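You operate a simulated robot arm through the tools that you are given. There is no shell and no other tool. Be economical: measure what you need, move in short steps, check, and stop when the job is done.

You run a simulated robot arm. Do the job below in one go: nothing can be reset, and whatever is moved stays where it is left.

## Task
Pack the black tray (marked "COFFEE TRAY") on the dining table top. At the end: the brown brush stands on top of the black shoe polish tin; the box labelled "fig bars" from the dining table top is on the black tray; the clear celery shaker (marked "CELERY SALT") stands where the brown brush stood; the yellow caramel pod is on the black tray; whatever was shut is shut again. Leave all else as you found it, and nothing knocked over.

It is judged by the outcome, as a careful person would: the job done as asked, and still so three seconds after it is handed in. It fails if anything else is knocked over, pushed out of place, dropped, spilled or broken.

## Robot
A 7-joint arm with a two-finger parallel gripper, fixed in place. Base frame: the origin is at the foot of the arm, x ahead of it, y to its left, z up; the work surface is at about z = 74.9. Units: cm, degrees, N and s.
With the tool pointing down near the work surface it reaches from about 20 to 68 cm from the base axis. Its first joint turns from -66.0 to 66.0 degrees. Payload 2.4 kg.
The tool frame sits at the grasp point between the pads (the TCP): z along the fingers, y along the line on which they close. The tips reach 3 cm beyond it. Largest opening 9.4 cm; finger width 2.8, thickness 1; the body of the gripper, 5 by 9.6 cm, starts 5.5 cm behind the TCP.
Orientation is that of the tool frame in the base frame, as a unit quaternion [x, y, z, w]. With the fingers straight down and closing along the base's y, the tool's x points along the base's -x, its y along +y and its z along -z.

## Interface
- The arm moves only by the tool send_rows. Its argument "commands" is a list of rows, each a list of 6 numbers: the shift along the tool's x, y, z in units of 300 mm (1.0 is 300 mm), then the turn, a rotation vector about the tool's x, y, z in units of 120 degrees (1.0 is 120 degrees). In form: [[x, y, z, ax, ay, az], ...]. A call has 1 to 20 rows; each row is the pose to reach, as a shift and turn from the pose commanded when the call began, along the tool's axes at that moment. "claw" is the gripper command, from -1 (fully open) to 1 (shut), values between in proportion, set as the call begins (left out, the last holds). A call with a number of a shift or a turn outside -1 to 1 is refused whole. Rows are played at 5 a second. More than 5 cm and 8.6 degrees between two rows, or a gripper value outside its range, and nothing of the call is played. A pose out of reach is approached as far as the arm can. The call stops where the force on the tool passes 40 N (or 10 N more than at its start, if that is more) or the arm is blocked; 0.2 s more then pass. Each finger travels about 15.3 cm/s and halts on what it meets, pressing with about 24 N; the grip force reading is that of the motor and also rises with nothing between the fingers. The clock runs only during rows and for 0.2 s after the last one: add rows that repeat a pose to give the fingers time. It gives the time, the measured TCP pose, the force on the tool (base axes), the opening and the grip force at its end, in the units of the frame above (readings bear some noise), and new pictures: "show" is both (left out), scene, wrist or none.
- Cameras (640 x 400 px; columns grow to the right, rows downward): "scene" is fixed at [2.34, 47.11, 143.12]; the picture's right is [-0.84, -0.55, 0.00], its down [-0.39, 0.59, -0.71] and it looks along [0.39, -0.59, -0.71] (base axes); focal length 352 px, centre (320, 200). "wrist" rides on the gripper at [-3.7, 0, -5.8] in the tool frame; the picture's right is [0.00, -1.00, 0.00], its down [0.97, 0.00, -0.24] and it looks along [0.24, 0.00, 0.97] (tool axes); focal length 218 px, centre (320, 200). There is no depth. A picture from a camera that has moved, and an enlarged one, comes with that camera's place and axes in the base frame and with its lens.
- enlarge(camera, box): a new picture of the part [left, top, right, bottom] of that camera's present view, enlarged. No time passes.
- sign_off(): hands the job in; it is judged then, once.

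Work in short steps. Places have to be worked out from the pictures, the camera data and where the tool is seen: move nearer, look again, correct. Check each grasp and each placing, and mend what went wrong. You have 120 turns and 170 pictures in all, those below and enlarged ones among them. Open the gripper and draw the arm clear of the work before you hand the job in, unless the task says otherwise; then end with one line.

The tools are called after "Emit:" as name(argument=value, ...) on one line, values as JSON. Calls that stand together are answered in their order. send_rows: Moves the arm, as the interface text tells. Its arguments: {"type":"object","properties":{"commands":{"type":"array","items":{"type":"array","items":{"type":"number"}}},"claw":{"type":"number"},"show":{"type":"string","enum":["both","scene","wrist","none"]}},"required":["commands"]} The other tools are called the same way: enlarge (camera, box) takes an enlarged picture of a part of a camera's view; sign_off () hands the job in.

At the start:

```text
time: 0.0
tcp_pos: [34.56, -22.35, 101.06]
tool_rot: [0.0, 1.0, 0.0, 0.0]
contact_force: [0.0, 0.1, 0.4]
grip_width: 9.41
grip_force: 0.0
```

scene: 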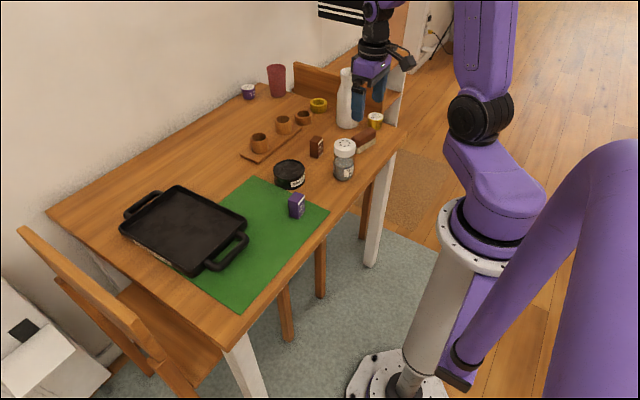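
wrist: 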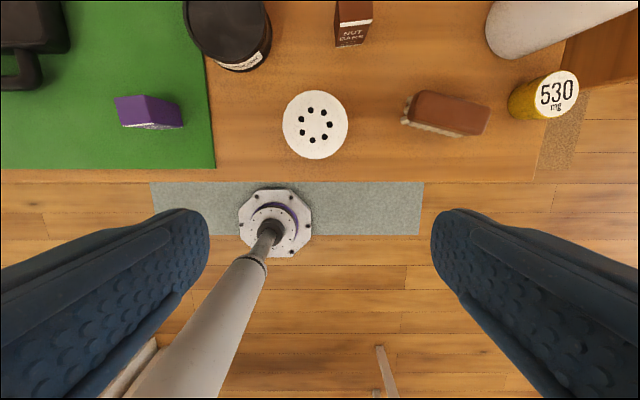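

I'll look closer at the items first.

Emit:
enlarge(camera="scene", box=[230, 50, 400, 156])

Emit:
enlarge(camera="scene", box=[100, 120, 390, 300])

Emit:
enlarge(camera="wrist", box=[0, 0, 640, 200])

```text
3.76 times, centred on (315, 103) of scene
camera zoom: at [2.34, 47.11, 143.12], right [-0.84, -0.55, 0.0], down [-0.39, 0.59, -0.71], along [0.39, -0.59, -0.71], focal length 1326 px, centre (339, 565)
```

zoom: 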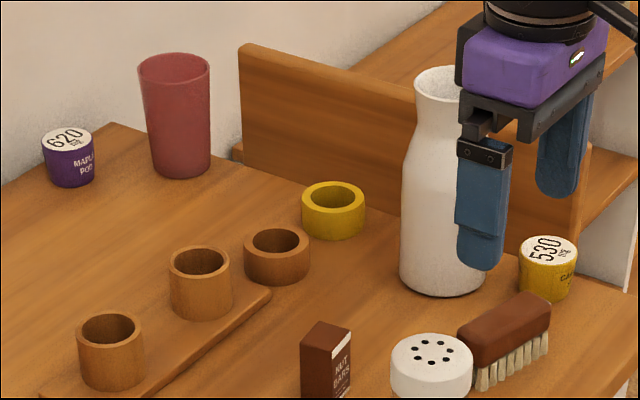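

```text
2.21 times, centred on (245, 210) of scene
camera zoom: at [2.34, 47.11, 143.12], right [-0.84, -0.55, 0.0], down [-0.39, 0.59, -0.71], along [0.39, -0.59, -0.71], focal length 777 px, centre (486, 178)
```

zoom: 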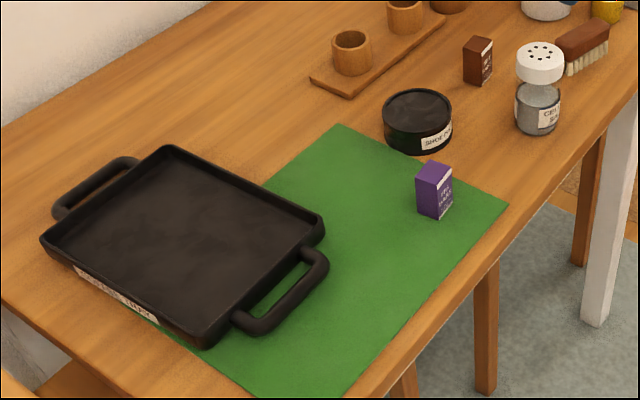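

```text
1.00 times, centred on (320, 100) of wrist
camera zoom: at [38.25, -22.4, 106.85], right [0.0, -1.0, 0.0], down [-0.97, 0.0, 0.24], along [-0.24, 0.0, -0.97], focal length 218 px, centre (320, 300)
```

zoom: 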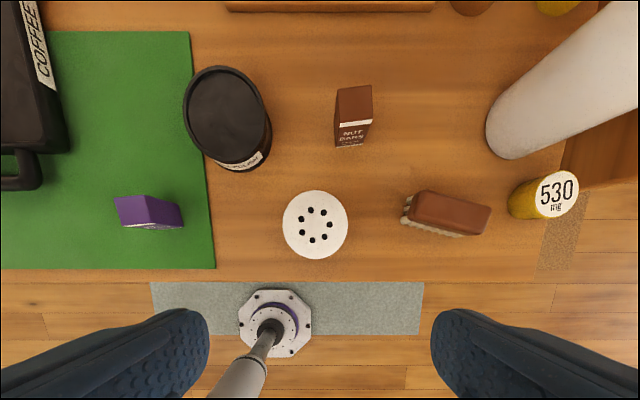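

Emit:
enlarge(camera="scene", box=[280, 185, 320, 225])

Emit:
enlarge(camera="scene", box=[326, 105, 390, 185])

```text
10.00 times, centred on (300, 205) of scene
camera zoom: at [2.34, 47.11, 143.12], right [-0.84, -0.55, 0.0], down [-0.39, 0.59, -0.71], along [0.39, -0.59, -0.71], focal length 3522 px, centre (520, 150)
```

zoom: 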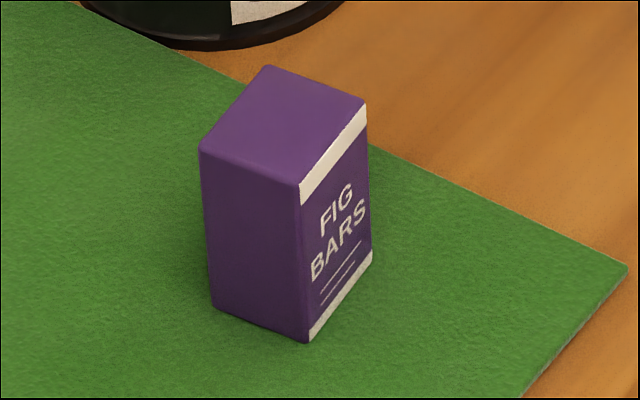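

```text
5.00 times, centred on (358, 145) of scene
camera zoom: at [2.34, 47.11, 143.12], right [-0.84, -0.55, 0.0], down [-0.39, 0.59, -0.71], along [0.39, -0.59, -0.71], focal length 1761 px, centre (130, 475)
```

zoom: 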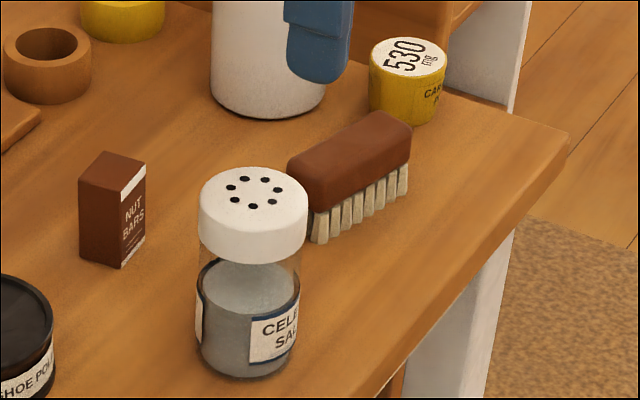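

Fig bars = purple box, caramel pod = yellow "530". I estimate shaker at (40,-22), brush at (42.4,-38.7), tin at (52,-12). Moving over the brush to measure it and the pod.

Emit:
send_rows(commands=[[-0.037, -0.122, 0.025, 0, 0, 0], [-0.074, -0.244, 0.05, 0, 0, 0], [-0.111, -0.366, 0.075, 0, 0, 0], [-0.148, -0.488, 0.1, 0, 0, 0], [-0.148, -0.488, 0.1, 0, 0, 0]], show="wrist")

```text
time: 1.2
tcp_pos: [39.02, -37.18, 98.16]
tool_rot: [0.0, 1.0, -0.001, 0.0]
contact_force: [-0.9, 0.2, -0.5]
grip_width: 9.37
grip_force: 0.1
camera wrist: at [42.75, -37.03, 103.98], right [0.0, -1.0, 0.0], down [-0.97, 0.0, 0.24], along [-0.24, 0.0, -0.97], focal length 218 px, centre (320, 200)
```

wrist: 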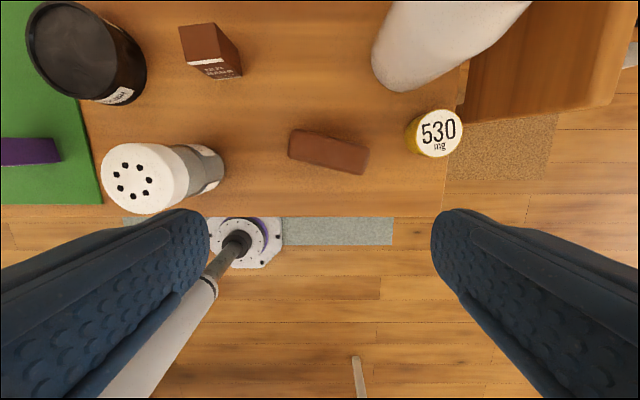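

Triangulated: brush centre (42.05,-37.9) top z≈79.4, its length axis about 14.5° off y; pod (44.2,-50.1) top 78.7; shaker (40.1,-21.9) top 85; tin (52.3,-12.0) top 79. Turning to span the brush's width and positioning above it.

Emit:
send_rows(commands=[[-0.01, -0.003, 0.01, 0, 0, -0.0629], [-0.02, -0.006, 0.02, 0, 0, -0.1258], [-0.03, -0.009, 0.03, 0, 0, -0.1887], [-0.04, -0.012, 0.04, 0, 0, -0.2516], [-0.05, -0.015, 0.06, 0, 0, -0.3145], [-0.06, -0.018, 0.08, 0, 0, -0.3774], [-0.07, -0.021, 0.1, 0, 0, -0.4403], [-0.08, -0.024, 0.12, 0, 0, -0.5032], [-0.09, -0.027, 0.14, 0, 0, -0.5661], [-0.102, -0.03, 0.167, 0, 0, -0.629], [-0.102, -0.03, 0.167, 0, 0, -0.629]], claw=-0.3)

```text
time: 3.6
tcp_pos: [41.88, -37.97, 93.01]
tool_rot: [-0.613, 0.79, 0.001, 0.0]
contact_force: [-0.1, -0.5, 0.5]
grip_width: 6.1
grip_force: 0.0
camera wrist: at [42.84, -34.41, 98.81], right [0.97, -0.25, 0.0], down [-0.24, -0.94, 0.24], along [-0.06, -0.23, -0.97], focal length 218 px, centre (320, 200)
```

scene: 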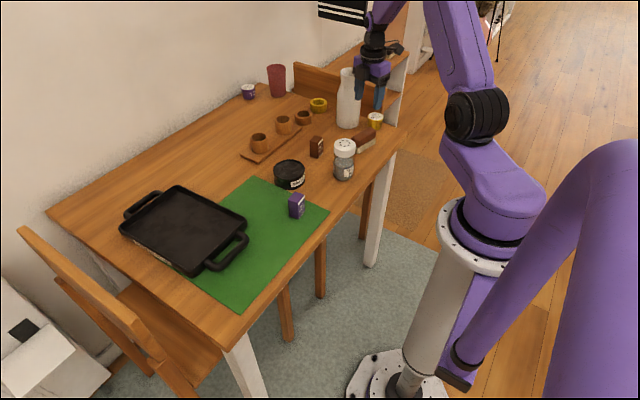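
wrist: 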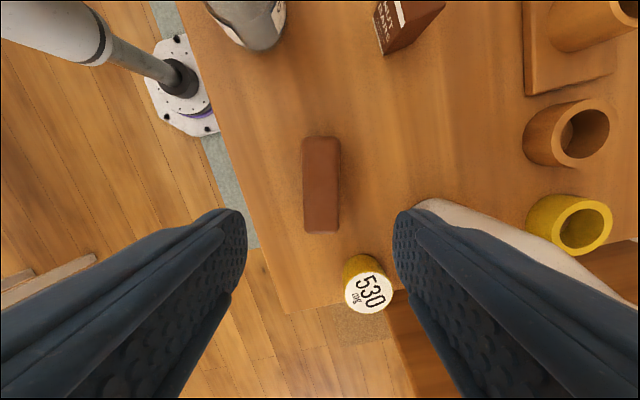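

Brush is aligned and centred between the fingers; the bottle is clear. Descending straight to z≈78.5.

Emit:
send_rows(commands=[[0, 0, 0.13, 0, 0, 0], [0, 0, 0.26, 0, 0, 0], [0, 0, 0.36, 0, 0, 0], [0, 0, 0.43, 0, 0, 0], [0, 0, 0.482, 0, 0, 0], [0, 0, 0.482, 0, 0, 0]], show="both")

```text
time: 5.0
tcp_pos: [42.01, -38.24, 78.26]
tool_rot: [-0.612, 0.791, 0.0, -0.001]
contact_force: [-0.7, 0.4, -0.3]
grip_width: 6.11
grip_force: 0.1
camera wrist: at [43.0, -34.66, 84.07], right [0.97, -0.25, 0.0], down [-0.24, -0.94, 0.24], along [-0.06, -0.23, -0.97], focal length 218 px, centre (320, 200)
```

scene: 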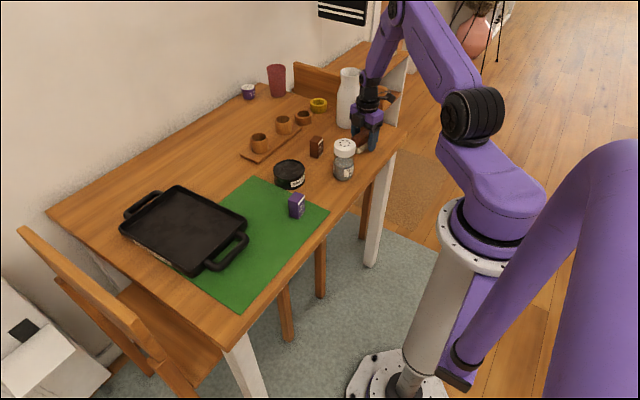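
wrist: 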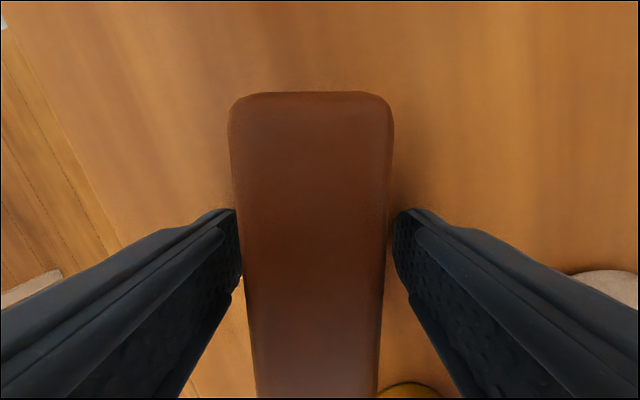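

The brush sits centred between the fingers. Closing the gripper.

Emit:
send_rows(commands=[[0, 0, 0, 0, 0, 0], [0, 0, 0, 0, 0, 0], [0, 0, 0, 0, 0, 0]], claw=1, show="wrist")

```text
time: 5.8
tcp_pos: [41.99, -38.32, 78.19]
tool_rot: [-0.612, 0.791, 0.0, 0.0]
contact_force: [-0.6, -0.7, -0.1]
grip_width: 3.95
grip_force: 23.6
camera wrist: at [43.0, -34.65, 84.08], right [0.97, -0.25, 0.0], down [-0.24, -0.94, 0.24], along [-0.06, -0.23, -0.97], focal length 218 px, centre (320, 200)
```

wrist: 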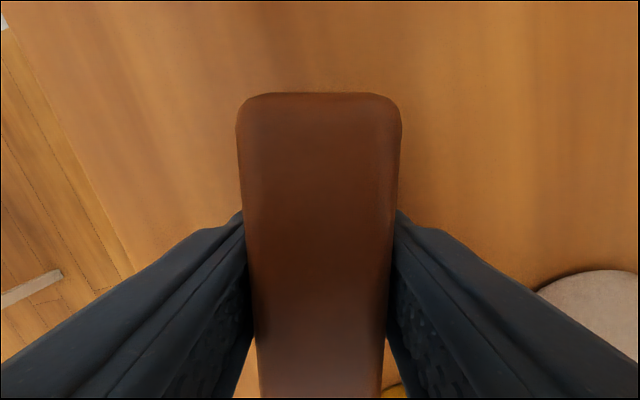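

Grip holds at 3.95 cm wide. Lifting straight up.

Emit:
send_rows(commands=[[0, 0, -0.05, 0, 0, 0], [0, 0, -0.15, 0, 0, 0], [0, 0, -0.3, 0, 0, 0], [0, 0, -0.45, 0, 0, 0], [0, 0, -0.45, 0, 0, 0]], show="both")

```text
time: 7.0
tcp_pos: [42.0, -37.85, 92.06]
tool_rot: [-0.612, 0.791, 0.0, -0.001]
contact_force: [0.2, -0.7, -0.2]
grip_width: 0.0
grip_force: 24.0
camera wrist: at [42.98, -34.2, 97.86], right [0.97, -0.25, 0.0], down [-0.24, -0.94, 0.24], along [-0.06, -0.23, -0.97], focal length 218 px, centre (320, 200)
```

scene: 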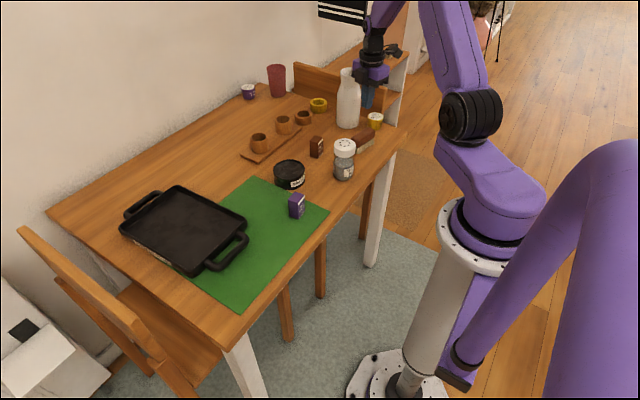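
wrist: 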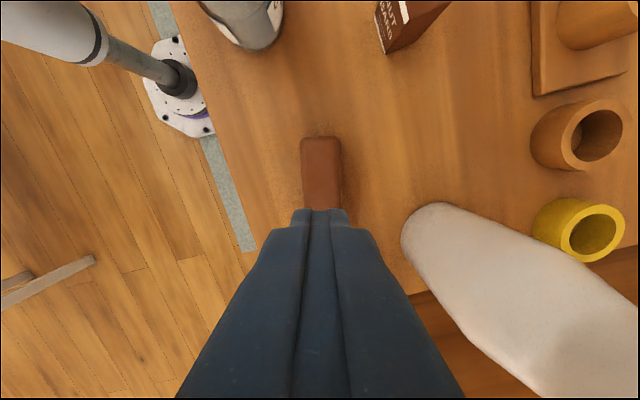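

The brush slipped out and stayed on the table. Checking its state before retrying.

Emit:
enlarge(camera="scene", box=[326, 105, 390, 185])

Emit:
enlarge(camera="wrist", box=[260, 110, 380, 230])

```text
5.00 times, centred on (358, 145) of scene
camera zoom: at [2.34, 47.11, 143.12], right [-0.84, -0.55, 0.0], down [-0.39, 0.59, -0.71], along [0.39, -0.59, -0.71], focal length 1761 px, centre (130, 475)
```

zoom: 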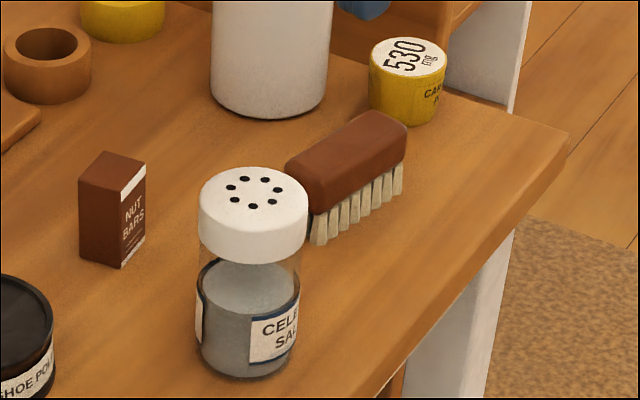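

```text
3.33 times, centred on (320, 170) of wrist
camera zoom: at [42.98, -34.2, 97.86], right [0.97, -0.25, 0.0], down [-0.24, -0.94, 0.24], along [-0.06, -0.23, -0.97], focal length 728 px, centre (320, 300)
```

zoom: 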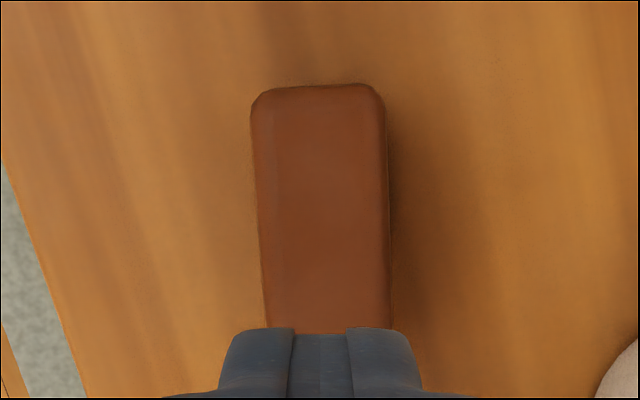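

The brush stands upright, moved only a few mm and ~2° turned. Retrying slightly lower, re-aligned, with a longer squeeze and slow lift.

Emit:
send_rows(commands=[[0, -0.005, 0.0, 0, 0, -0.02], [0, -0.005, 0.1, 0, 0, -0.02], [0, -0.005, 0.22, 0, 0, -0.02], [0, -0.005, 0.32, 0, 0, -0.02], [0, -0.005, 0.4, 0, 0, -0.02], [0, -0.005, 0.44, 0, 0, -0.02], [0, -0.005, 0.456, 0, 0, -0.02], [0, -0.005, 0.456, 0, 0, -0.02]], claw=-0.3, show="wrist")

Emit:
send_rows(commands=[[0, 0, 0, 0, 0, 0], [0, 0, 0, 0, 0, 0], [0, 0, 0, 0, 0, 0], [0, 0, 0, 0, 0, 0], [0, 0, 0, 0, 0, 0]], claw=1, show="wrist")

```text
time: 8.8
tcp_pos: [42.17, -37.9, 78.09]
tool_rot: [-0.628, 0.779, 0.0, 0.0]
contact_force: [0.0, 0.4, -0.4]
grip_width: 6.12
grip_force: 0.1
camera wrist: at [42.89, -34.33, 84.05], right [0.98, -0.21, 0.0], down [-0.2, -0.95, 0.24], along [-0.05, -0.23, -0.97], focal length 218 px, centre (320, 200)
```

wrist: 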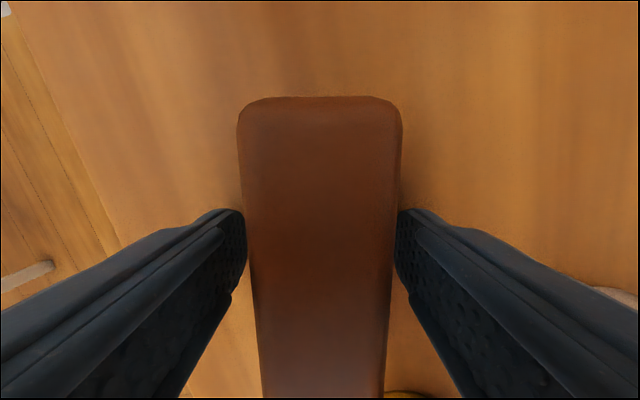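

```text
time: 10.0
tcp_pos: [42.14, -37.94, 78.3]
tool_rot: [-0.627, 0.779, 0.0, 0.0]
contact_force: [-0.3, -0.4, 0.3]
grip_width: 3.93
grip_force: 23.6
camera wrist: at [42.88, -34.32, 84.07], right [0.98, -0.21, 0.0], down [-0.2, -0.95, 0.24], along [-0.05, -0.23, -0.97], focal length 218 px, centre (320, 200)
```

wrist: 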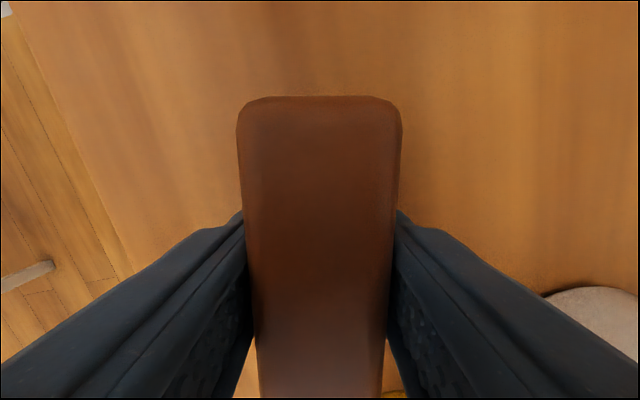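

Firm on the wood at 3.93 cm. Lifting slowly by 2 cm and checking.

Emit:
send_rows(commands=[[0, 0, -0.007, 0, 0, 0], [0, 0, -0.015, 0, 0, 0], [0, 0, -0.025, 0, 0, 0], [0, 0, -0.035, 0, 0, 0], [0, 0, -0.045, 0, 0, 0], [0, 0, -0.055, 0, 0, 0], [0, 0, -0.065, 0, 0, 0]], show="both")

```text
time: 11.6
tcp_pos: [42.09, -38.12, 80.3]
tool_rot: [-0.628, 0.778, 0.0, 0.0]
contact_force: [0.3, -1.2, -0.1]
grip_width: 3.93
grip_force: 24.1
camera wrist: at [43.01, -34.37, 86.15], right [0.98, -0.21, 0.0], down [-0.2, -0.95, 0.24], along [-0.05, -0.23, -0.97], focal length 218 px, centre (320, 200)
```

scene: 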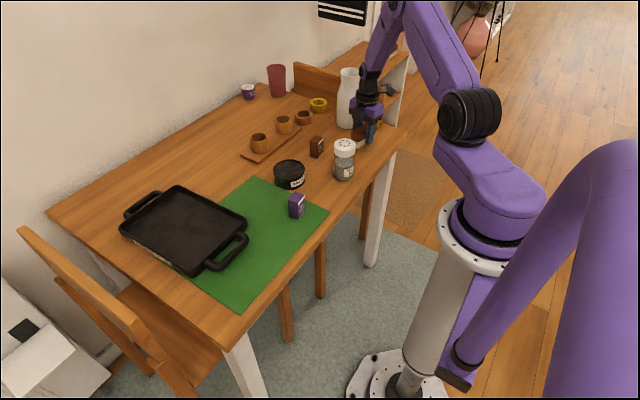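
wrist: 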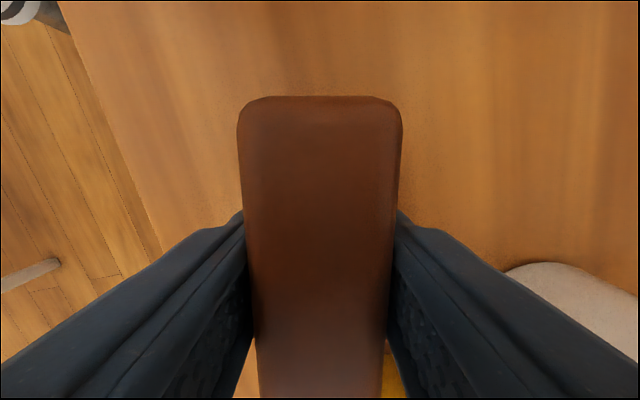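

The brush is held and moved with the gripper. Continuing the lift gently to z≈90.

Emit:
send_rows(commands=[[0, 0, -0.015, 0, 0, 0], [0, 0, -0.04, 0, 0, 0], [0, 0, -0.07, 0, 0, 0], [0, 0, -0.105, 0, 0, 0], [0, 0, -0.14, 0, 0, 0], [0, 0, -0.175, 0, 0, 0], [0, 0, -0.21, 0, 0, 0], [0, 0, -0.245, 0, 0, 0], [0, 0, -0.28, 0, 0, 0], [0, 0, -0.31, 0, 0, 0], [0, 0, -0.33, 0, 0, 0], [0, 0, -0.34, 0, 0, 0]], show="wrist")

```text
time: 14.2
tcp_pos: [42.14, -37.83, 90.61]
tool_rot: [-0.628, 0.778, -0.001, 0.0]
contact_force: [0.1, 0.1, -1.4]
grip_width: 3.94
grip_force: 23.8
camera wrist: at [42.98, -34.26, 96.42], right [0.98, -0.21, 0.0], down [-0.2, -0.95, 0.24], along [-0.05, -0.23, -0.97], focal length 218 px, centre (320, 200)
```

wrist: 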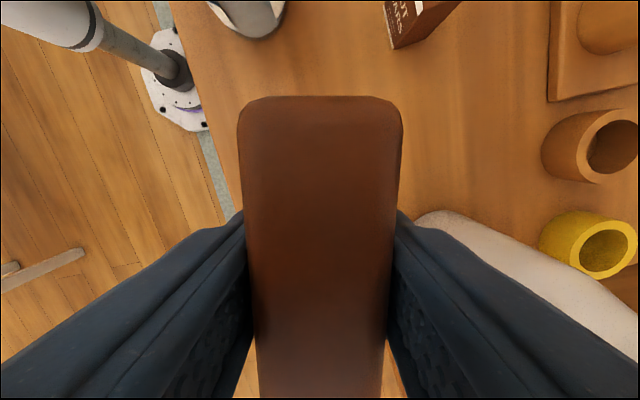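

Grip stable. Carrying the brush smoothly over the tin at z≈90.6.

Emit:
send_rows(commands=[[-0.02, -0.003, 0, 0, 0, 0], [-0.06, -0.01, 0, 0, 0, 0], [-0.12, -0.02, 0, 0, 0, 0], [-0.2, -0.033, 0, 0, 0, 0], [-0.28, -0.047, 0, 0, 0, 0], [-0.36, -0.06, 0, 0, 0, 0], [-0.44, -0.074, 0, 0, 0, 0], [-0.52, -0.087, 0, 0, 0, 0], [-0.6, -0.1, 0, 0, 0, 0], [-0.68, -0.114, 0, 0, 0, 0], [-0.76, -0.127, 0, 0, 0, 0], [-0.83, -0.139, 0, 0, 0, 0], [-0.88, -0.147, 0, 0, 0, 0], [-0.903, -0.151, 0, 0, 0, 0], [-0.903, -0.151, 0, 0, 0, 0]], show="both")

```text
time: 17.4
tcp_pos: [52.17, -12.46, 90.43]
tool_rot: [-0.628, 0.778, -0.001, 0.0]
contact_force: [-0.1, -0.1, -0.8]
grip_width: 3.93
grip_force: 24.3
camera wrist: at [53.03, -8.85, 96.26], right [0.98, -0.21, 0.0], down [-0.2, -0.95, 0.24], along [-0.05, -0.23, -0.97], focal length 218 px, centre (320, 200)
```

scene: 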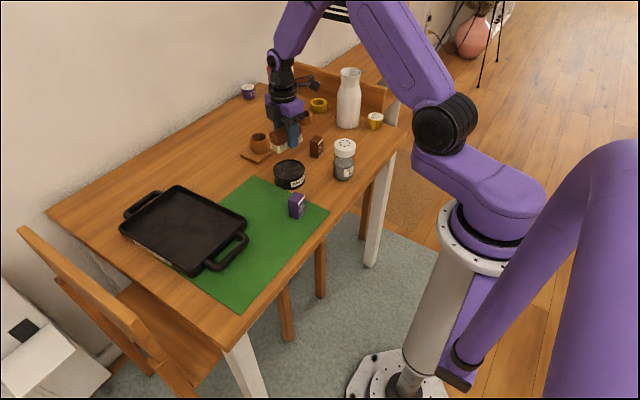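
wrist: 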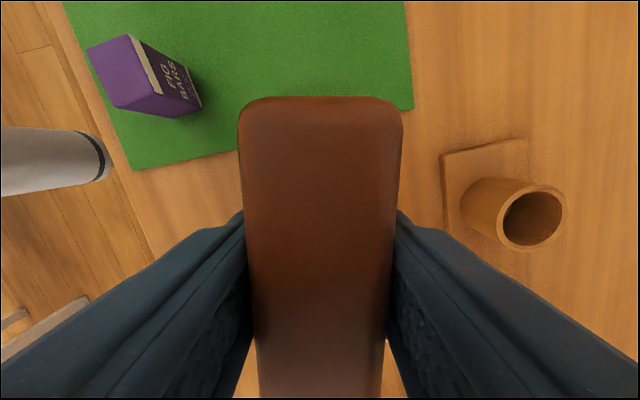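

On position (52.2,-12.5). Lowering to just above the tin and looking closely.

Emit:
send_rows(commands=[[0, 0, 0.03, 0, 0, 0], [0, 0, 0.08, 0, 0, 0], [0, 0, 0.13, 0, 0, 0], [0, 0, 0.18, 0, 0, 0], [0, 0, 0.215, 0, 0, 0], [0, 0, 0.235, 0, 0, 0], [0, 0, 0.235, 0, 0, 0]], show="none")

Emit:
enlarge(camera="scene", box=[240, 120, 340, 200])

Emit:
enlarge(camera="wrist", box=[0, 0, 640, 400])

```text
time: 19.0
tcp_pos: [52.3, -12.57, 83.37]
tool_rot: [-0.628, 0.778, 0.001, 0.0]
contact_force: [0.3, -0.1, -0.8]
grip_width: 3.93
grip_force: 23.9
```

```text
5.00 times, centred on (290, 160) of scene
camera zoom: at [2.34, 47.11, 143.12], right [-0.84, -0.55, 0.0], down [-0.39, 0.59, -0.71], along [0.39, -0.59, -0.71], focal length 1761 px, centre (470, 400)
```

zoom: 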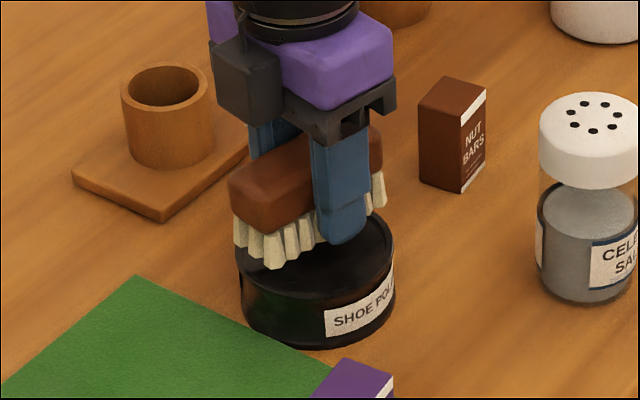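

```text
1.00 times, centred on (320, 200) of wrist
camera zoom: at [53.17, -8.93, 89.29], right [0.98, -0.21, 0.0], down [-0.2, -0.95, 0.24], along [-0.05, -0.23, -0.97], focal length 218 px, centre (320, 200)
```

zoom: 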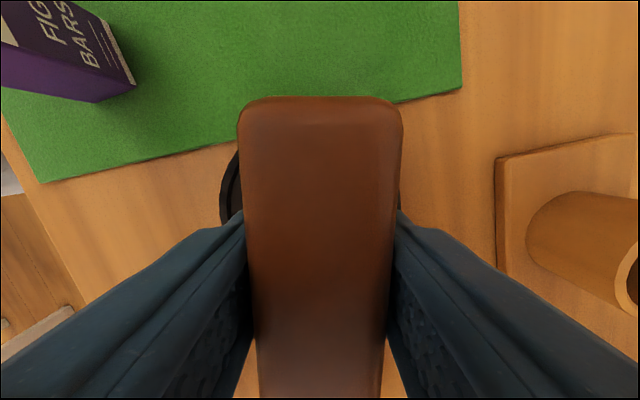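

The brush hovers ~1 cm above the tin; both views suggest the tin centre is ~0.4 cm nearer the robot. Shifting slightly and lowering gently.

Emit:
send_rows(commands=[[-0.007, 0.015, 0, 0, 0, 0], [-0.007, 0.015, 0.008, 0, 0, 0], [-0.007, 0.015, 0.016, 0, 0, 0], [-0.007, 0.015, 0.023, 0, 0, 0], [-0.007, 0.015, 0.028, 0, 0, 0], [-0.007, 0.015, 0.028, 0, 0, 0]], show="none")

Emit:
enlarge(camera="scene", box=[250, 130, 330, 200])

```text
time: 20.4
tcp_pos: [51.94, -12.07, 82.67]
tool_rot: [-0.628, 0.778, 0.0, 0.0]
contact_force: [0.0, -0.6, -0.6]
grip_width: 3.95
grip_force: 24.1
```

```text
5.71 times, centred on (290, 165) of scene
camera zoom: at [2.34, 47.11, 143.12], right [-0.84, -0.55, 0.0], down [-0.39, 0.59, -0.71], along [0.39, -0.59, -0.71], focal length 2013 px, centre (491, 400)
```

zoom: 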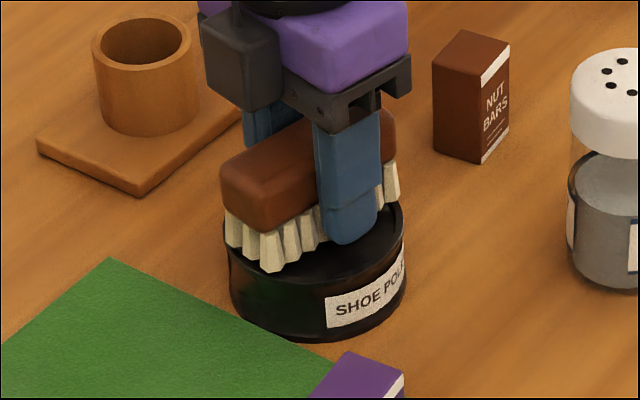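

The brush is now well centred over the tin. Lowering the last millimetres while watching the force.

Emit:
send_rows(commands=[[0, 0, 0.004, 0, 0, 0], [0, 0, 0.008, 0, 0, 0], [0, 0, 0.011, 0, 0, 0], [0, 0, 0.011, 0, 0, 0]], show="none")

Emit:
enlarge(camera="scene", box=[260, 140, 320, 190])

```text
time: 21.4
tcp_pos: [51.9, -12.04, 82.27]
tool_rot: [-0.629, 0.777, 0.0, 0.0]
contact_force: [-0.3, -0.4, -1.0]
grip_width: 3.91
grip_force: 23.8
```

```text
8.00 times, centred on (290, 165) of scene
camera zoom: at [2.34, 47.11, 143.12], right [-0.84, -0.55, 0.0], down [-0.39, 0.59, -0.71], along [0.39, -0.59, -0.71], focal length 2818 px, centre (560, 480)
```

zoom: 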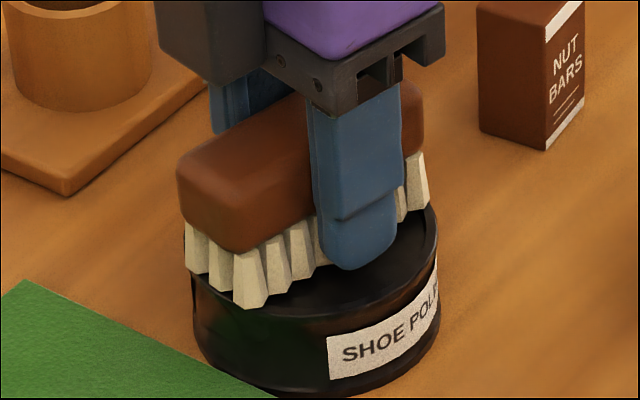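

No contact force yet. Continuing down by 2 mm.

Emit:
send_rows(commands=[[0, 0, 0.004, 0, 0, 0], [0, 0, 0.007, 0, 0, 0], [0, 0, 0.007, 0, 0, 0]], show="none")

```text
time: 22.2
tcp_pos: [51.86, -12.05, 82.15]
tool_rot: [-0.628, 0.778, -0.001, 0.001]
contact_force: [-4.8, 4.8, 21.6]
grip_width: 3.93
grip_force: 23.8
```

Contact felt (22 N up). Easing back 1 mm, then opening a little.

Emit:
send_rows(commands=[[0, 0, -0.0035, 0, 0, 0], [0, 0, -0.0035, 0, 0, 0]], show="none")

Emit:
send_rows(commands=[[0, 0, 0, 0, 0, 0], [0, 0, 0, 0, 0, 0], [0, 0, 0, 0, 0, 0]], claw=-0.15, show="both")

```text
time: 22.8
tcp_pos: [51.9, -12.24, 82.1]
tool_rot: [-0.628, 0.778, 0.0, 0.0]
contact_force: [0.6, 0.5, 0.3]
grip_width: 3.95
grip_force: 24.1
```

```text
time: 23.6
tcp_pos: [52.03, -12.11, 82.07]
tool_rot: [-0.629, 0.778, 0.0, 0.0]
contact_force: [0.1, -0.6, 0.3]
grip_width: 5.43
grip_force: 0.2
camera wrist: at [52.74, -8.51, 87.98], right [0.98, -0.21, 0.0], down [-0.2, -0.95, 0.24], along [-0.05, -0.23, -0.97], focal length 218 px, centre (320, 200)
```

scene: 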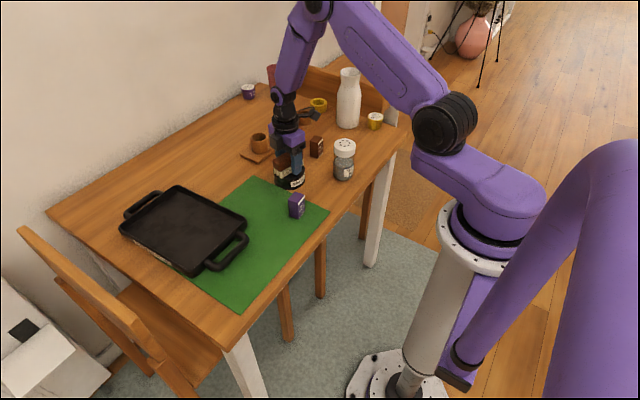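
wrist: 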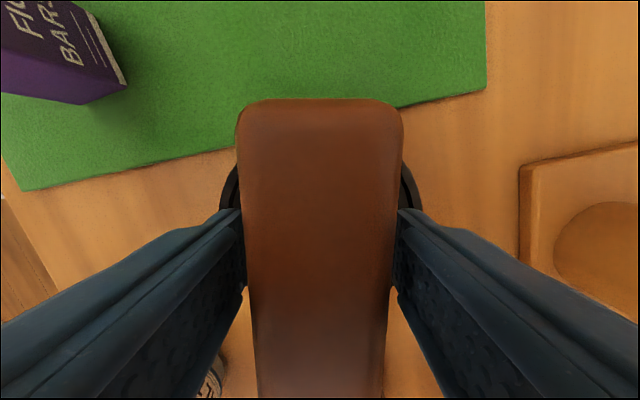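

Released; the brush is symmetric over the tin. Raising straight up slowly.

Emit:
send_rows(commands=[[0, 0, -0.02, 0, 0, 0], [0, 0, -0.06, 0, 0, 0], [0, 0, -0.12, 0, 0, 0], [0, 0, -0.22, 0, 0, 0], [0, 0, -0.34, 0, 0, 0], [0, 0, -0.46, 0, 0, 0], [0, 0, -0.46, 0, 0, 0]], show="both")

Emit:
enlarge(camera="scene", box=[250, 120, 370, 200])

```text
time: 25.2
tcp_pos: [51.86, -12.62, 96.03]
tool_rot: [-0.628, 0.778, 0.001, 0.0]
contact_force: [-0.2, -0.8, 0.5]
grip_width: 5.38
grip_force: 0.0
camera wrist: at [52.72, -8.94, 101.81], right [0.98, -0.21, 0.0], down [-0.2, -0.95, 0.24], along [-0.05, -0.23, -0.97], focal length 218 px, centre (320, 200)
```

scene: 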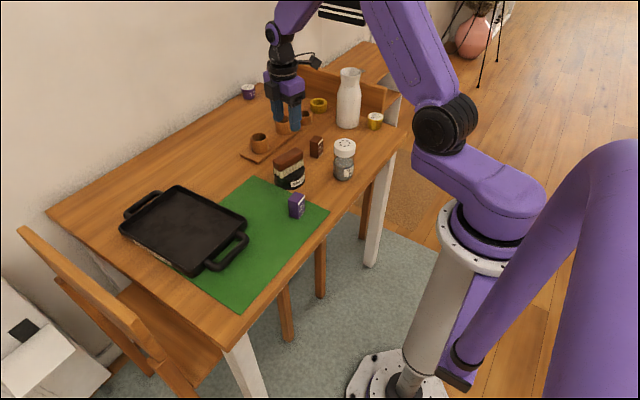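
wrist: 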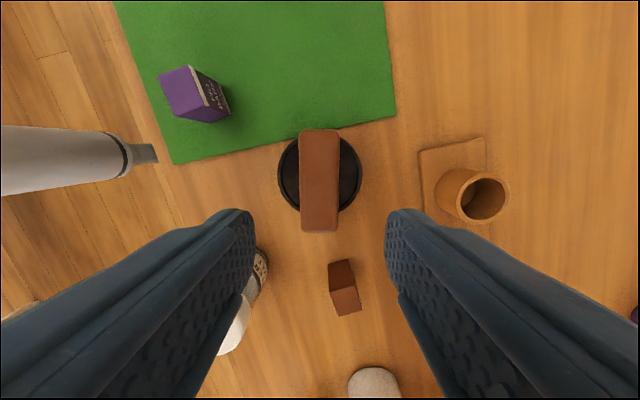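

```text
5.00 times, centred on (310, 160) of scene
camera zoom: at [2.34, 47.11, 143.12], right [-0.84, -0.55, 0.0], down [-0.39, 0.59, -0.71], along [0.39, -0.59, -0.71], focal length 1761 px, centre (370, 400)
```

zoom: 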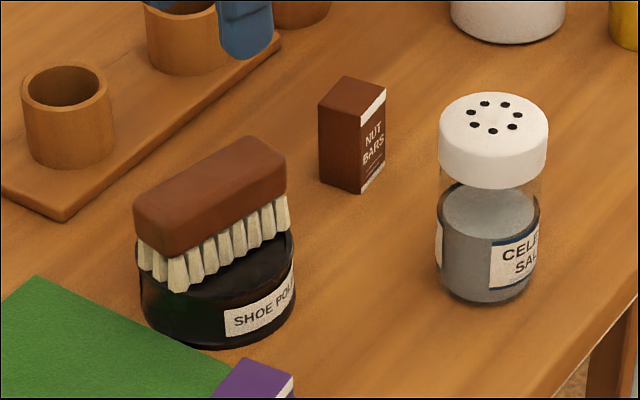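

Brush stands squarely on the tin. Next the shaker: moving above (40.1,-21.9) with wider opening.

Emit:
send_rows(commands=[[0.06, 0.05, 0, 0, 0, 0], [0.14, 0.12, 0, 0, 0, 0], [0.23, 0.19, 0, 0, 0, 0], [0.31, 0.26, 0, 0, 0, 0], [0.36, 0.3, 0, 0, 0, 0], [0.387, 0.321, 0, 0, 0, 0], [0.387, 0.321, 0, 0, 0, 0]], claw=-0.8, show="wrist")

```text
time: 26.8
tcp_pos: [39.94, -21.64, 96.2]
tool_rot: [-0.628, 0.778, 0.001, 0.0]
contact_force: [1.0, 0.1, 0.4]
grip_width: 8.46
grip_force: 0.1
camera wrist: at [40.78, -18.11, 102.0], right [0.98, -0.21, 0.0], down [-0.2, -0.95, 0.24], along [-0.05, -0.23, -0.97], focal length 218 px, centre (320, 200)
```

wrist: 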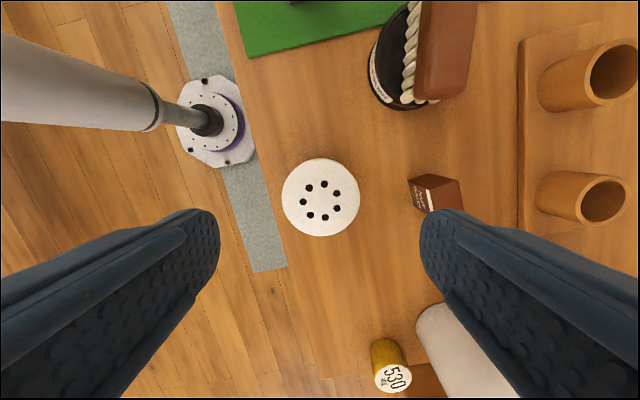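

Shaker is centred between the fingers. Descending to grip it around the upper body (z≈81.3).

Emit:
send_rows(commands=[[0.005, 0, 0.12, 0, 0, 0], [0.005, 0, 0.25, 0, 0, 0], [0.005, 0, 0.36, 0, 0, 0], [0.005, 0, 0.45, 0, 0, 0], [0.005, 0, 0.497, 0, 0, 0], [0.005, 0, 0.497, 0, 0, 0]], show="both")

```text
time: 28.2
tcp_pos: [40.03, -21.78, 80.95]
tool_rot: [-0.628, 0.778, 0.0, 0.0]
contact_force: [-3.4, -0.4, 8.6]
grip_width: 8.45
grip_force: 0.1
camera wrist: at [40.79, -18.18, 86.81], right [0.98, -0.21, 0.0], down [-0.2, -0.95, 0.24], along [-0.05, -0.23, -0.97], focal length 218 px, centre (320, 200)
```

scene: 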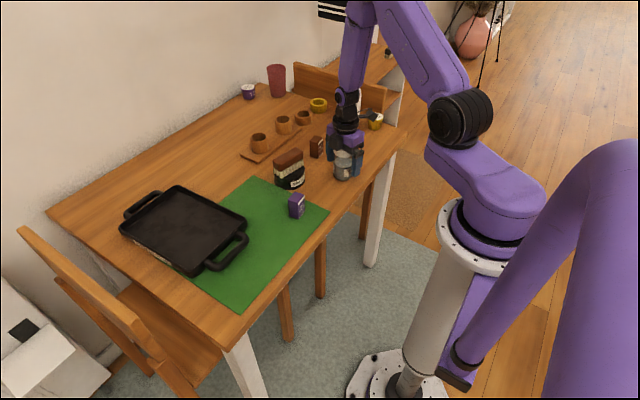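
wrist: 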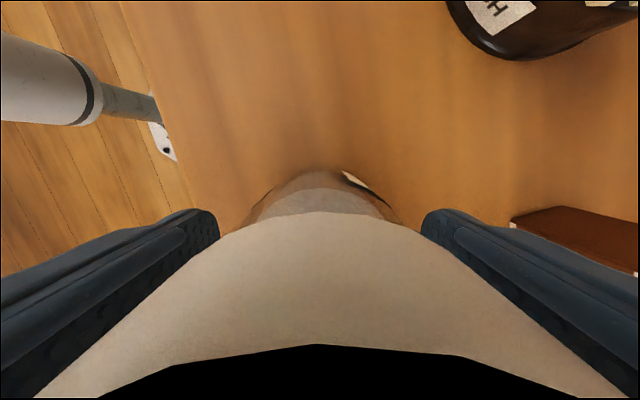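

8.6 N upward: the palm is touching the cap. Raising 1 cm before gripping.

Emit:
send_rows(commands=[[0, 0, -0.02, 0, 0, 0], [0, 0, -0.036, 0, 0, 0], [0, 0, -0.036, 0, 0, 0]], show="both")

Emit:
enlarge(camera="scene", box=[310, 110, 380, 190])

```text
time: 29.0
tcp_pos: [39.97, -21.76, 82.04]
tool_rot: [-0.628, 0.778, 0.0, 0.0]
contact_force: [0.1, -0.4, -0.7]
grip_width: 8.45
grip_force: 0.0
camera wrist: at [40.84, -18.09, 87.9], right [0.98, -0.21, 0.0], down [-0.2, -0.95, 0.24], along [-0.05, -0.23, -0.97], focal length 218 px, centre (320, 200)
```

scene: 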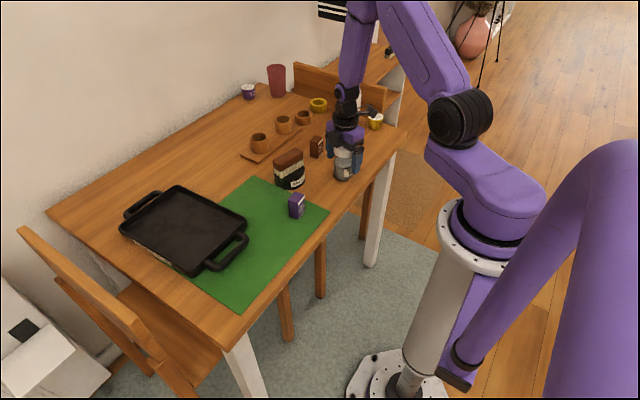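
wrist: 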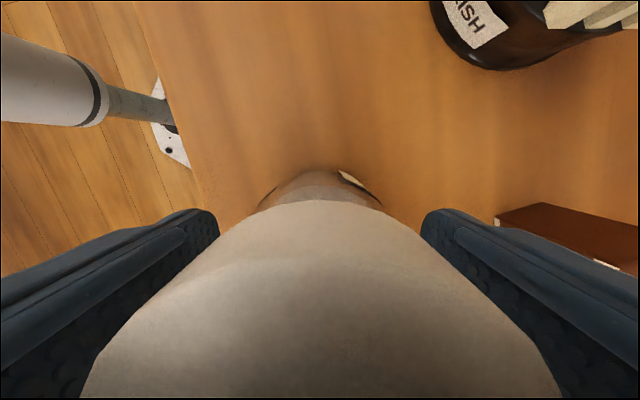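

```text
5.00 times, centred on (345, 150) of scene
camera zoom: at [2.34, 47.11, 143.12], right [-0.84, -0.55, 0.0], down [-0.39, 0.59, -0.71], along [0.39, -0.59, -0.71], focal length 1761 px, centre (195, 450)
```

zoom: 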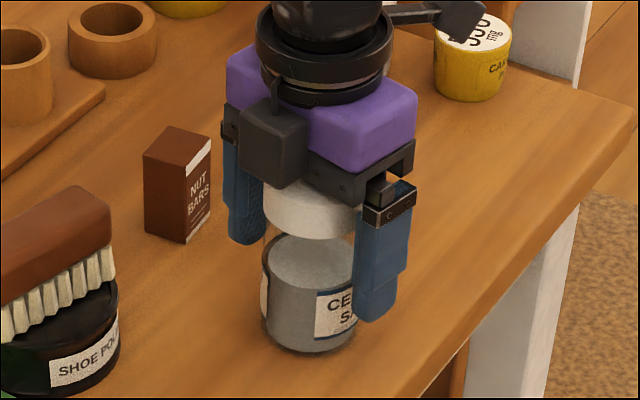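

Clear of the cap now, fingers either side. Closing.

Emit:
send_rows(commands=[[0, 0, 0, 0, 0, 0], [0, 0, 0, 0, 0, 0], [0, 0, 0, 0, 0, 0], [0, 0, 0, 0, 0, 0]], claw=1, show="wrist")

Emit:
send_rows(commands=[[0, 0, -0.007, 0, 0, 0], [0, 0, -0.015, 0, 0, 0], [0, 0, -0.025, 0, 0, 0], [0, 0, -0.035, 0, 0, 0], [0, 0, -0.045, 0, 0, 0], [0, 0, -0.055, 0, 0, 0], [0, 0, -0.065, 0, 0, 0]], show="none")

Emit:
enlarge(camera="scene", box=[310, 110, 380, 190])

```text
time: 30.0
tcp_pos: [40.09, -21.86, 82.13]
tool_rot: [-0.628, 0.778, -0.001, 0.0]
contact_force: [0.8, 0.5, -0.5]
grip_width: 5.87
grip_force: 24.0
camera wrist: at [40.85, -18.1, 87.9], right [0.98, -0.21, 0.0], down [-0.2, -0.95, 0.24], along [-0.05, -0.23, -0.97], focal length 218 px, centre (320, 200)
```

wrist: 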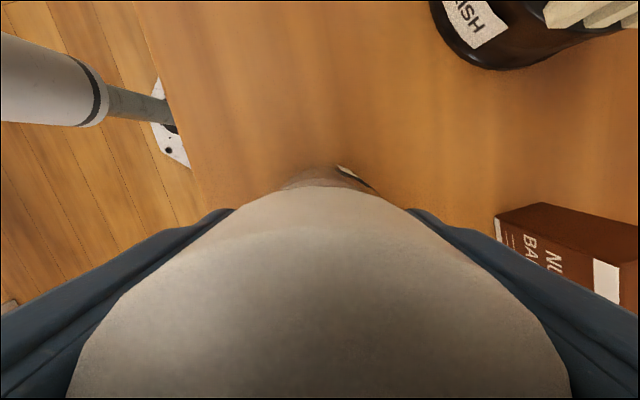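

```text
time: 31.6
tcp_pos: [39.94, -21.55, 84.06]
tool_rot: [-0.628, 0.779, 0.001, -0.001]
contact_force: [0.5, -0.5, -1.9]
grip_width: 5.85
grip_force: 24.3
```

```text
5.00 times, centred on (345, 150) of scene
camera zoom: at [2.34, 47.11, 143.12], right [-0.84, -0.55, 0.0], down [-0.39, 0.59, -0.71], along [0.39, -0.59, -0.71], focal length 1761 px, centre (195, 450)
```

zoom: 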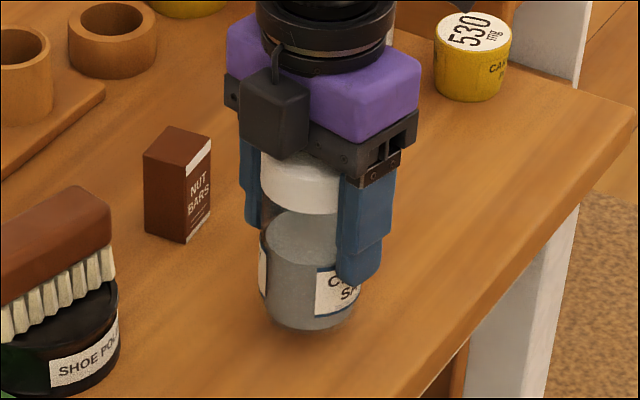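

The whole shaker is lifted, lid intact. Raising a bit more and carrying it to the brush's old spot (42.05,-37.9).

Emit:
send_rows(commands=[[0, 0, -0.02, 0, 0, 0], [0, 0, -0.05, 0, 0, 0], [0.03, -0.01, -0.07, 0, 0, 0], [0.08, -0.028, -0.08, 0, 0, 0], [0.14, -0.049, -0.08, 0, 0, 0], [0.2, -0.07, -0.08, 0, 0, 0], [0.26, -0.091, -0.08, 0, 0, 0], [0.32, -0.112, -0.08, 0, 0, 0], [0.38, -0.133, -0.08, 0, 0, 0], [0.44, -0.154, -0.08, 0, 0, 0], [0.485, -0.17, -0.08, 0, 0, 0], [0.507, -0.178, -0.08, 0, 0, 0], [0.507, -0.178, -0.08, 0, 0, 0]], show="both")

```text
time: 34.4
tcp_pos: [42.0, -37.7, 86.53]
tool_rot: [-0.628, 0.778, -0.001, -0.001]
contact_force: [0.3, 0.3, -2.0]
grip_width: 5.86
grip_force: 24.0
camera wrist: at [42.75, -34.03, 92.36], right [0.98, -0.21, 0.0], down [-0.2, -0.95, 0.24], along [-0.05, -0.23, -0.97], focal length 218 px, centre (320, 200)
```

scene: 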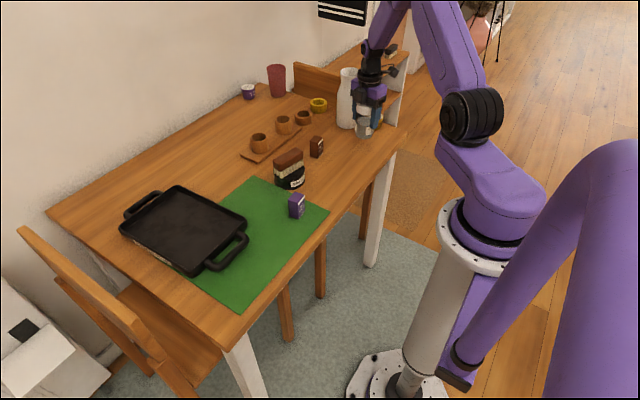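
wrist: 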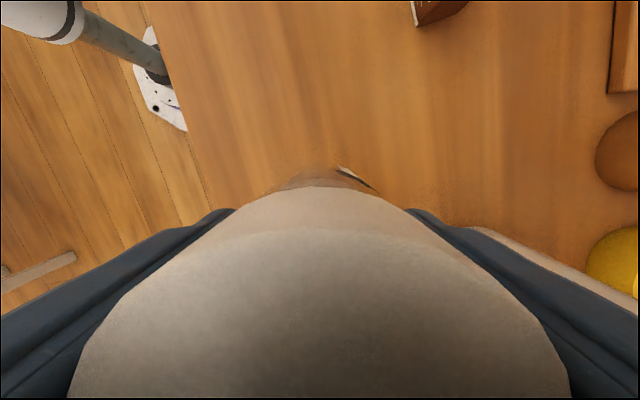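

In place. Lowering to just above the table.

Emit:
send_rows(commands=[[0, 0, 0.03, 0, 0, 0], [0, 0, 0.07, 0, 0, 0], [0, 0, 0.105, 0, 0, 0], [0, 0, 0.127, 0, 0, 0], [0, 0, 0.137, 0, 0, 0], [0, 0, 0.142, 0, 0, 0], [0, 0, 0.142, 0, 0, 0]], show="none")

Emit:
send_rows(commands=[[0, 0, 0.004, 0, 0, 0], [0, 0, 0.006, 0, 0, 0], [0, 0, 0.006, 0, 0, 0]], show="none")

Emit:
enlarge(camera="scene", box=[326, 95, 396, 165])

```text
time: 36.0
tcp_pos: [42.02, -37.52, 82.3]
tool_rot: [-0.628, 0.778, 0.0, 0.0]
contact_force: [0.7, -0.1, -2.5]
grip_width: 5.84
grip_force: 23.9
```

```text
time: 36.8
tcp_pos: [42.04, -37.71, 82.17]
tool_rot: [-0.628, 0.778, 0.0, 0.001]
contact_force: [-0.3, 0.1, 0.7]
grip_width: 5.87
grip_force: 24.2
```

```text
5.71 times, centred on (361, 130) of scene
camera zoom: at [2.34, 47.11, 143.12], right [-0.84, -0.55, 0.0], down [-0.39, 0.59, -0.71], along [0.39, -0.59, -0.71], focal length 2013 px, centre (86, 600)
```

zoom: 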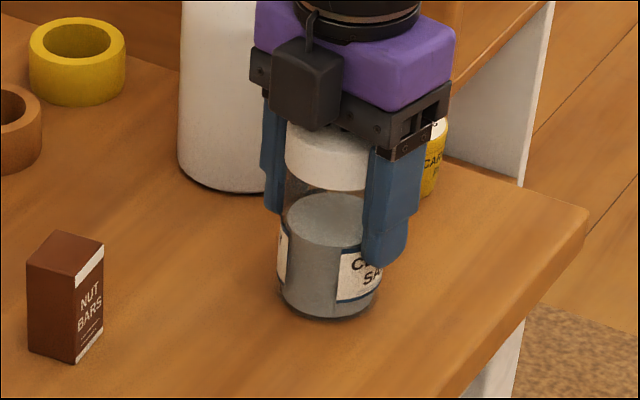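

Weight is taken by the table. Opening moderately and lifting clear.

Emit:
send_rows(commands=[[0, 0, 0, 0, 0, 0], [0, 0, 0, 0, 0, 0], [0, 0, 0, 0, 0, 0]], claw=-0.6, show="none")

Emit:
send_rows(commands=[[0, 0, -0.02, 0, 0, 0], [0, 0, -0.06, 0, 0, 0], [0, 0, -0.14, 0, 0, 0], [0, 0, -0.26, 0, 0, 0], [0, 0, -0.38, 0, 0, 0], [0, 0, -0.5, 0, 0, 0], [0, 0, -0.5, 0, 0, 0]], show="both")

```text
time: 37.6
tcp_pos: [42.06, -37.66, 82.1]
tool_rot: [-0.627, 0.779, 0.0, 0.0]
contact_force: [0.3, 0.8, 0.1]
grip_width: 7.54
grip_force: 0.0
```

```text
time: 39.2
tcp_pos: [42.09, -37.64, 97.22]
tool_rot: [-0.628, 0.779, 0.0, 0.0]
contact_force: [0.2, -0.6, -0.1]
grip_width: 7.52
grip_force: 0.1
camera wrist: at [42.79, -33.95, 102.99], right [0.98, -0.21, 0.0], down [-0.2, -0.95, 0.24], along [-0.05, -0.23, -0.97], focal length 218 px, centre (320, 200)
```

scene: 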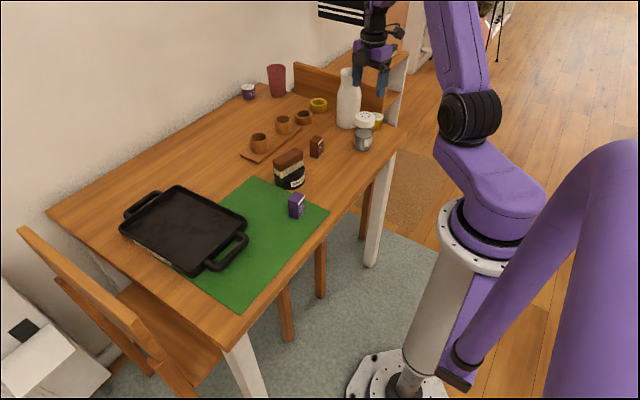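
wrist: 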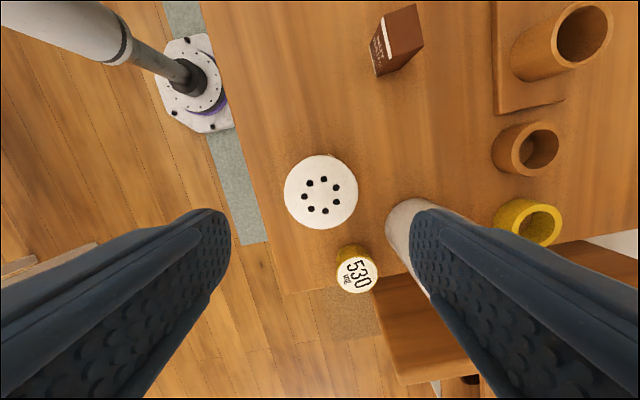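

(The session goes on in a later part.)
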